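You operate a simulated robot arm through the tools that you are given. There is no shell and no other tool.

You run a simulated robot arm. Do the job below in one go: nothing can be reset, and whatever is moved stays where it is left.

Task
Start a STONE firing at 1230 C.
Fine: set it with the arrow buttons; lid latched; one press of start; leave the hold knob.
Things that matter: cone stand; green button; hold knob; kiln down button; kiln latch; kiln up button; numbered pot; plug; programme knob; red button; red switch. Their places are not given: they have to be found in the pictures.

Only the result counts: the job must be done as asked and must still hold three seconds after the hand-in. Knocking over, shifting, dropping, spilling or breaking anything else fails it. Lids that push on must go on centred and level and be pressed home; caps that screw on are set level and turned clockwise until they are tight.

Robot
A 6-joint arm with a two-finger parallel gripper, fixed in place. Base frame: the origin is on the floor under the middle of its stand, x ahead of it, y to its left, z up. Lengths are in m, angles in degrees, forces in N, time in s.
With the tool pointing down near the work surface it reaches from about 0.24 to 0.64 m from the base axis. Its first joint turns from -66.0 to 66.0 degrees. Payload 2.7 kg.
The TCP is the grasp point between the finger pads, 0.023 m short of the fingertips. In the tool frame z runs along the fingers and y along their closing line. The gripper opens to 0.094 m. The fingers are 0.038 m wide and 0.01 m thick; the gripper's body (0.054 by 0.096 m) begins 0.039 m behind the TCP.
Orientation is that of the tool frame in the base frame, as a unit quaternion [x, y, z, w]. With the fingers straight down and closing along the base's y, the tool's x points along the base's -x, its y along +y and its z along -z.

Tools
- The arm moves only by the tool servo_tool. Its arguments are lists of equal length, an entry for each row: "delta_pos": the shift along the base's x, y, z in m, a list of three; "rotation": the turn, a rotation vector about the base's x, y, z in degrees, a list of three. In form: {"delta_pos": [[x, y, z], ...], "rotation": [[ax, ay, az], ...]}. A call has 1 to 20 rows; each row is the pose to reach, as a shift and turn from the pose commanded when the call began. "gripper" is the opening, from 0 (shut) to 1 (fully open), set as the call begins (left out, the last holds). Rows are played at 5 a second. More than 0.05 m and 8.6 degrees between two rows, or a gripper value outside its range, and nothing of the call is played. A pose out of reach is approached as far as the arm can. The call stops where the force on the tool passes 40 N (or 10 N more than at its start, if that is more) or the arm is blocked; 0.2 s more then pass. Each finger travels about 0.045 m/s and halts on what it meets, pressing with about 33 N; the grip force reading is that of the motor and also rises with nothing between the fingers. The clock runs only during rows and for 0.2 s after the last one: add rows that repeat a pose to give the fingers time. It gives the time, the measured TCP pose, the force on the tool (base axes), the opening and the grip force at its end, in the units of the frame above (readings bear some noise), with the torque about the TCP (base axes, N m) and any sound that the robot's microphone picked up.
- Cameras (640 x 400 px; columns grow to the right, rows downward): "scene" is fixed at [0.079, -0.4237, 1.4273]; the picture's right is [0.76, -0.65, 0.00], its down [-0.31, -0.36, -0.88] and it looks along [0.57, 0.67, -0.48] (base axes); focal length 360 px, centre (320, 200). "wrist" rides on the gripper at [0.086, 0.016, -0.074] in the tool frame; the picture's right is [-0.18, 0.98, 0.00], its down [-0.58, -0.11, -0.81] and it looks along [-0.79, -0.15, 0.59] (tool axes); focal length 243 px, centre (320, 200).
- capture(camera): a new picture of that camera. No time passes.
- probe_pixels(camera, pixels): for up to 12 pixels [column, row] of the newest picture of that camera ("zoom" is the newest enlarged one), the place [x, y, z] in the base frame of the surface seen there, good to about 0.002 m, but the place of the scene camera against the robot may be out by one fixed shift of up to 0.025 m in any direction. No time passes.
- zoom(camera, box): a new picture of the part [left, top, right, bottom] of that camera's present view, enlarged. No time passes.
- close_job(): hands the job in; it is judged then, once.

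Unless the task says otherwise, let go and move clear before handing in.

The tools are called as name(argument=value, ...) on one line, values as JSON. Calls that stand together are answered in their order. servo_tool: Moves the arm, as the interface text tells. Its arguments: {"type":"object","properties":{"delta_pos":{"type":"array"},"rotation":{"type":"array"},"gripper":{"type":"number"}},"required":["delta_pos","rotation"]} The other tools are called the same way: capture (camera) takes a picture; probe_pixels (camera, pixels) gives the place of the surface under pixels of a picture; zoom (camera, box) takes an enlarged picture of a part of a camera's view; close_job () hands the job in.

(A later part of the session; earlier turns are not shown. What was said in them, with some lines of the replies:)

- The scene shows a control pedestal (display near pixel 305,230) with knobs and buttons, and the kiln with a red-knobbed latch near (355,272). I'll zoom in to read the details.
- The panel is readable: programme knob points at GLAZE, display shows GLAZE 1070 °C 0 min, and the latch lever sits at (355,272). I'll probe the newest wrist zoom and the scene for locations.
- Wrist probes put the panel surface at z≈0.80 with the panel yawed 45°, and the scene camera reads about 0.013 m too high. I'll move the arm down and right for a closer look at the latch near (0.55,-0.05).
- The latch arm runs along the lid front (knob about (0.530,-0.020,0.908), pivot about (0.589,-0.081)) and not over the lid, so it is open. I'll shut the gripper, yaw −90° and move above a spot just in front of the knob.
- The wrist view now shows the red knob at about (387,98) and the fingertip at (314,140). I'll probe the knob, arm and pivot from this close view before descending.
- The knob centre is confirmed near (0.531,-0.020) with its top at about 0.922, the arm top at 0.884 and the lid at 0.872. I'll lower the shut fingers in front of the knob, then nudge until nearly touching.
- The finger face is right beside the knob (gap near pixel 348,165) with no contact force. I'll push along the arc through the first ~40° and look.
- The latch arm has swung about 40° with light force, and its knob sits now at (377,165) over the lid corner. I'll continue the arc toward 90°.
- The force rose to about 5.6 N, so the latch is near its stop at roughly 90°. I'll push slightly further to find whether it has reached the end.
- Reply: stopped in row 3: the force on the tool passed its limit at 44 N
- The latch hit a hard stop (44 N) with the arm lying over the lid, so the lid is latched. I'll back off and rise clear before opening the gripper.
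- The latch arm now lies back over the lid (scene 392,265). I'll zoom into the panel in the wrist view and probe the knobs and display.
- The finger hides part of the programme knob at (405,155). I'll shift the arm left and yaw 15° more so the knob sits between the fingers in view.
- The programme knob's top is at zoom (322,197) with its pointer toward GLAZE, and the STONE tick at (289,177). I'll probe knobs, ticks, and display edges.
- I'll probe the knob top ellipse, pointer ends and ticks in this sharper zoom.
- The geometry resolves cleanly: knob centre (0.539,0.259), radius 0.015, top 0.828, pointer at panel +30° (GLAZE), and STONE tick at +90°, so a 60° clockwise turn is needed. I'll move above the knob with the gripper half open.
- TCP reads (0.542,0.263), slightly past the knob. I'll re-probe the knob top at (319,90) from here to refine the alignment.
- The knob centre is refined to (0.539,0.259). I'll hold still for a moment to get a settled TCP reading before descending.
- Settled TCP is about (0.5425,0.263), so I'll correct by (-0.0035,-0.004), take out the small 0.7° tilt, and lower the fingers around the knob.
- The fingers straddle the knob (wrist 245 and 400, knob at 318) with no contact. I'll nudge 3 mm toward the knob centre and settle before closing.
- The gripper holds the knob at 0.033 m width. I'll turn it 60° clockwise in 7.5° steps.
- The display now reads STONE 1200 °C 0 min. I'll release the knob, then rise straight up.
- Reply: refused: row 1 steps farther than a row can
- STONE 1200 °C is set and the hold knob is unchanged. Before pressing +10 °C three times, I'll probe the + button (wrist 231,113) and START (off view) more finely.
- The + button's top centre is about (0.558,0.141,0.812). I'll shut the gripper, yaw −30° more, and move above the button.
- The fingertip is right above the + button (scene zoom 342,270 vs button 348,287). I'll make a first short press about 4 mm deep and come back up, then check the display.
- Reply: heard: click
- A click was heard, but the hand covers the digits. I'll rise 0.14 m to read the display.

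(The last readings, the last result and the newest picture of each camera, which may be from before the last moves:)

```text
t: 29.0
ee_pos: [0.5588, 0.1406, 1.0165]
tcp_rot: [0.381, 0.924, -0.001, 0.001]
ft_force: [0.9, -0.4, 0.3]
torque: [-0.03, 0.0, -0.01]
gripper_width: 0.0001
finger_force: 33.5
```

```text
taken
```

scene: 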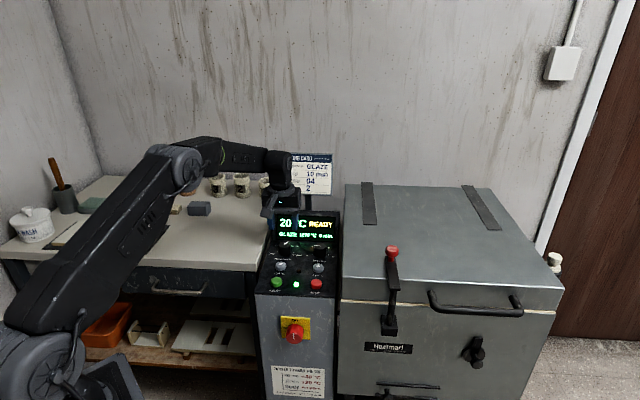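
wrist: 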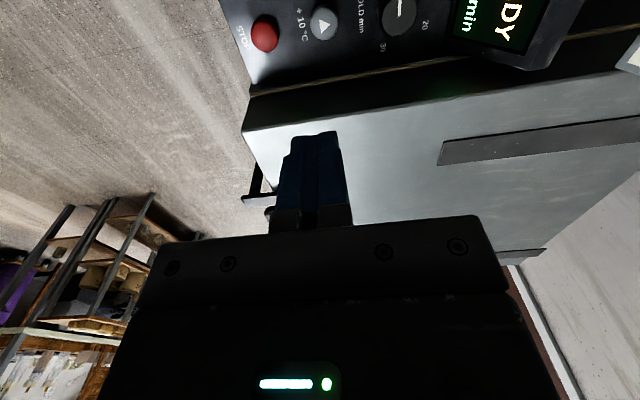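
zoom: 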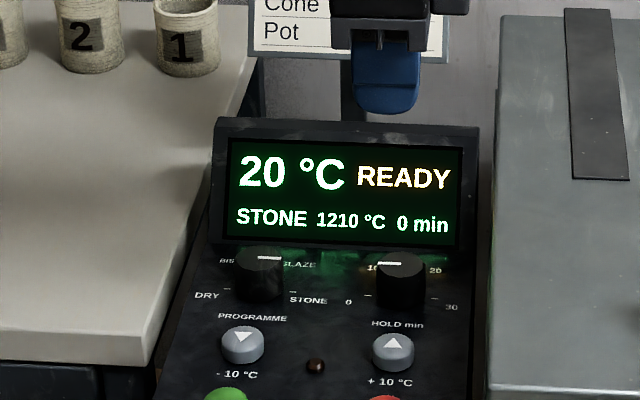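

The display reads STONE 1210 °C, so one press gives one step. I'll go back down and press twice more with the same stroke, pausing between.

servo_tool(delta_pos=[[0, 0, -0.045], [0, 0, -0.09], [0, 0, -0.135], [0, 0, -0.16], [0, 0, -0.172], [0, 0, -0.179], [0, 0, -0.184], [0, 0, -0.175], [0, 0, -0.16], [0, 0, -0.16]], rotation=[[0, 0, 0], [0, 0, 0], [0, 0, 0], [0, 0, 0], [0, 0, 0], [0, 0, 0], [0, 0, 0], [0, 0, 0], [0, 0, 0], [0, 0, 0]])

servo_tool(delta_pos=[[0, 0, -0.012], [0, 0, -0.019], [0, 0, -0.024], [0, 0, -0.015], [0, 0, 0], [0, 0, 0.04], [0, 0, 0.08], [0, 0, 0.12], [0, 0, 0.16]], rotation=[[0, 0, 0], [0, 0, 0], [0, 0, 0], [0, 0, 0], [0, 0, 0], [0, 0, 0], [0, 0, 0], [0, 0, 0], [0, 0, 0]])

zoom(camera="scene", box=[250, 180, 350, 280])

```text
t: 31.2
ee_pos: [0.5575, 0.1415, 0.8549]
tcp_rot: [0.38, 0.925, -0.001, 0.0]
ft_force: [0.2, -0.4, -0.2]
torque: [0.0, -0.03, 0.02]
gripper_width: 0.0001
finger_force: 32.3
heard: click
```

```text
t: 33.2
ee_pos: [0.557, 0.142, 1.0164]
tcp_rot: [0.381, 0.925, 0.0, 0.0]
ft_force: [-0.5, 0.4, -0.1]
torque: [-0.02, 0.02, 0.02]
gripper_width: 0.0002
finger_force: 33.0
heard: click
```

```text
4.00 times, centred on (300, 230) of scene
```

zoom: 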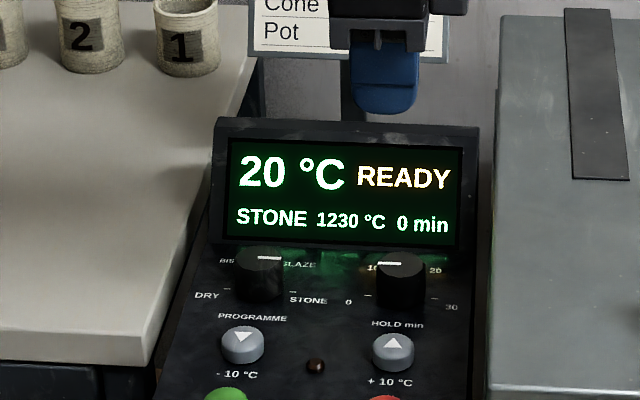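

The display reads STONE 1230 °C 0 min as wanted. Next is START; I'll probe the green button and bench edge in the scene for clearance.

capture(camera="scene")

probe_pixels(camera="scene", pixels=[[277, 281], [277, 279], [272, 281], [282, 282], [277, 284], [316, 282], [311, 283], [321, 283], [245, 240], [225, 255], [255, 250], [318, 267]])

zoom(camera="scene", box=[250, 250, 340, 310])

```text
taken
```

scene: 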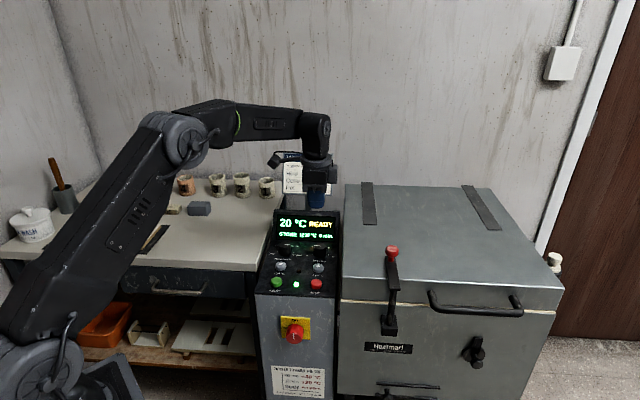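

```text
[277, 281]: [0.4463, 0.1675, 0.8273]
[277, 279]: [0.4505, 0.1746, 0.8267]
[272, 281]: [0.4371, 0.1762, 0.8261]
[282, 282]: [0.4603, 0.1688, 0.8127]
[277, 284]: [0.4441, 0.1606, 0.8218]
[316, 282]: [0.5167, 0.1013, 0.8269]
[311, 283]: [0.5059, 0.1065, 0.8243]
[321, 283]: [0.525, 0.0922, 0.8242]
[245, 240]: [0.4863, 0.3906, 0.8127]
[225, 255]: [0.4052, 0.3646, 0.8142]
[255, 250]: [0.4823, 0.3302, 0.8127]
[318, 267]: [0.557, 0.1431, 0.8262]
```

```text
6.67 times, centred on (295, 280) of scene
```

zoom: 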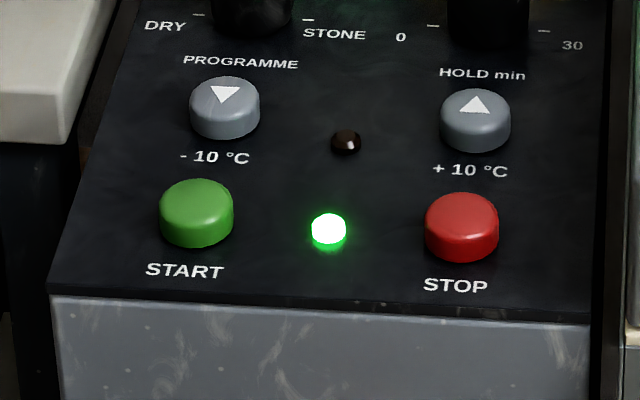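

START's top centre is about (0.448,0.168,0.813) and the bench is level with the panel, so there's clearance. I'll move over START and down to 20 mm above it.

servo_tool(delta_pos=[[-0.0365, 0.0087, 0], [-0.073, 0.0175, 0], [-0.1095, 0.0262, 0], [-0.1095, 0.0262, -0.045], [-0.1095, 0.0262, -0.09], [-0.1095, 0.0262, -0.135], [-0.1095, 0.0262, -0.16], [-0.1095, 0.0262, -0.16]], rotation=[[0, 0, 0], [0, 0, 0], [0, 0, 0], [0, 0, 0], [0, 0, 0], [0, 0, 0], [0, 0, 0], [0, 0, 0]])

capture(camera="wrist")

zoom(camera="scene", box=[240, 200, 350, 310])

```text
t: 35.0
ee_pos: [0.447, 0.1684, 0.8545]
tcp_rot: [0.382, 0.924, 0.0, 0.001]
ft_force: [-0.5, 0.4, 0.1]
torque: [0.01, 0.01, -0.01]
gripper_width: 0.0
finger_force: 33.3
```

```text
taken
```

wrist: 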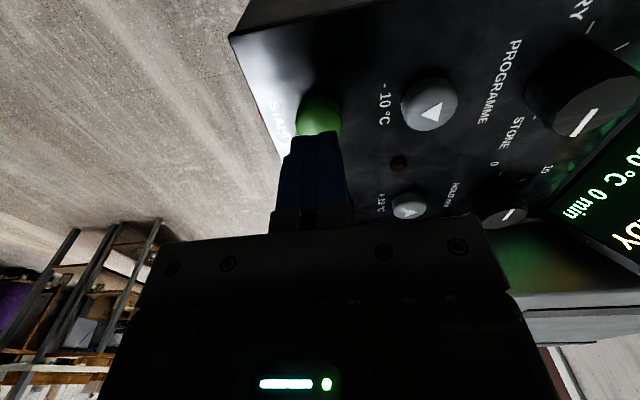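

```text
3.64 times, centred on (295, 255) of scene
```

zoom: 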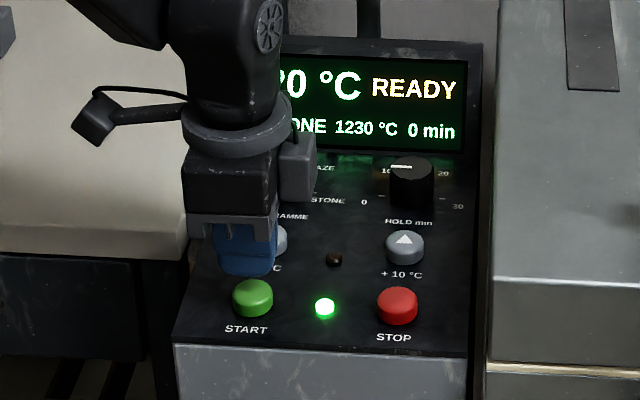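

The fingertip sits directly above START (wrist 320,115; scene zoom 252,292) and the display shows 1230 °C READY. I'll make one press and come up.

servo_tool(delta_pos=[[0, 0, -0.012], [0, 0, -0.019], [0, 0, -0.024], [0, 0, -0.015], [0, 0, 0], [0, 0, 0.04], [0, 0, 0.08], [0, 0, 0.12]], rotation=[[0, 0, 0], [0, 0, 0], [0, 0, 0], [0, 0, 0], [0, 0, 0], [0, 0, 0], [0, 0, 0], [0, 0, 0]])

zoom(camera="scene", box=[250, 200, 350, 300])

capture(camera="scene")

```text
t: 36.8
ee_pos: [0.4475, 0.1679, 0.9747]
tcp_rot: [0.381, 0.924, -0.001, 0.001]
ft_force: [0.0, 0.0, -0.4]
torque: [-0.01, -0.01, -0.02]
gripper_width: 0.0
finger_force: 32.5
heard: click
```

```text
4.00 times, centred on (300, 250) of scene
```

zoom: 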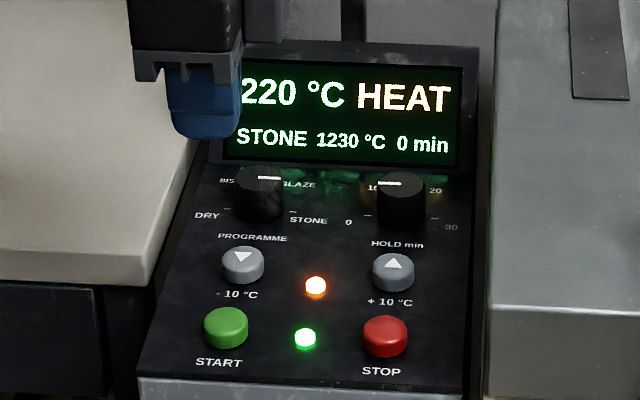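

```text
taken
```

scene: 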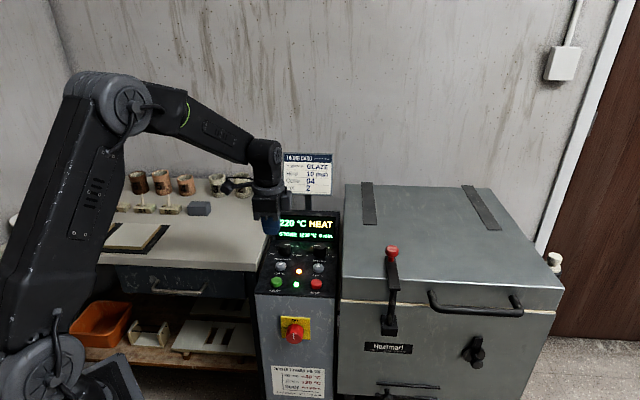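

START clicked once and the display shows HEAT, STONE 1230 °C 0 min with the amber lamp lit and the latch still over the lid. I'll move the arm well clear and take a last look.

servo_tool(delta_pos=[[-0.02, -0.02, 0.03], [-0.04, -0.04, 0.06], [-0.05, -0.06, 0.09], [-0.05, -0.08, 0.12]], rotation=[[0, 0, 0], [0, 0, 0], [0, 0, 0], [0, 0, 0]])

zoom(camera="scene", box=[250, 200, 450, 340])

capture(camera="scene")

```text
t: 37.8
ee_pos: [0.3968, 0.0884, 1.094]
tcp_rot: [0.381, 0.924, -0.001, 0.002]
ft_force: [0.6, -0.6, 0.2]
torque: [-0.02, 0.05, -0.01]
gripper_width: 0.0
finger_force: 33.1
```

```text
2.86 times, centred on (350, 270) of scene
```

zoom: 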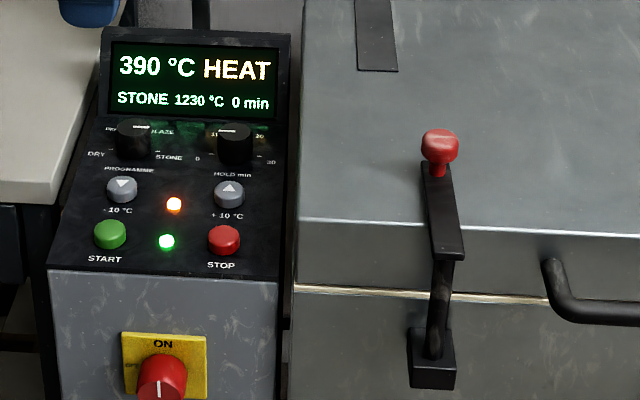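

```text
taken
```

scene: 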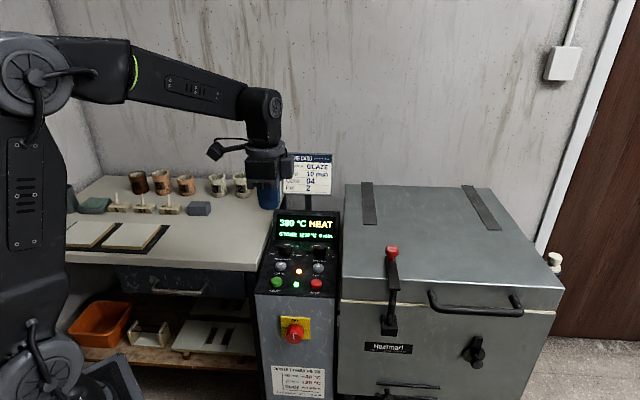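

The kiln is at 390 °C in HEAT on STONE 1230 °C 0 min, the latch is over the lid, the hold knob is untouched and the arm is clear. I'm handing in.

close_job()

```text
The job is handed in.
```

The STONE firing is running at 1230 °C. At hand-in the display read HEAT, STONE 1230 °C, 0 min, with the kiln already at 390 °C and climbing.

- **Lid:** the latch was open at the start. I swung it over the lid until it met its stop.
- **Programme:** I turned the knob from GLAZE to STONE, which set 1200 °C.
- **Temperature:** three presses of the +10 °C button brought it to 1230 °C.
- **Start:** I pressed it once, heard one click, and the amber lamp lit.
- **Hold knob:** I did not touch it; the hold time still reads 0 min.

The arm was moved clear before hand-in, and nothing else was moved.
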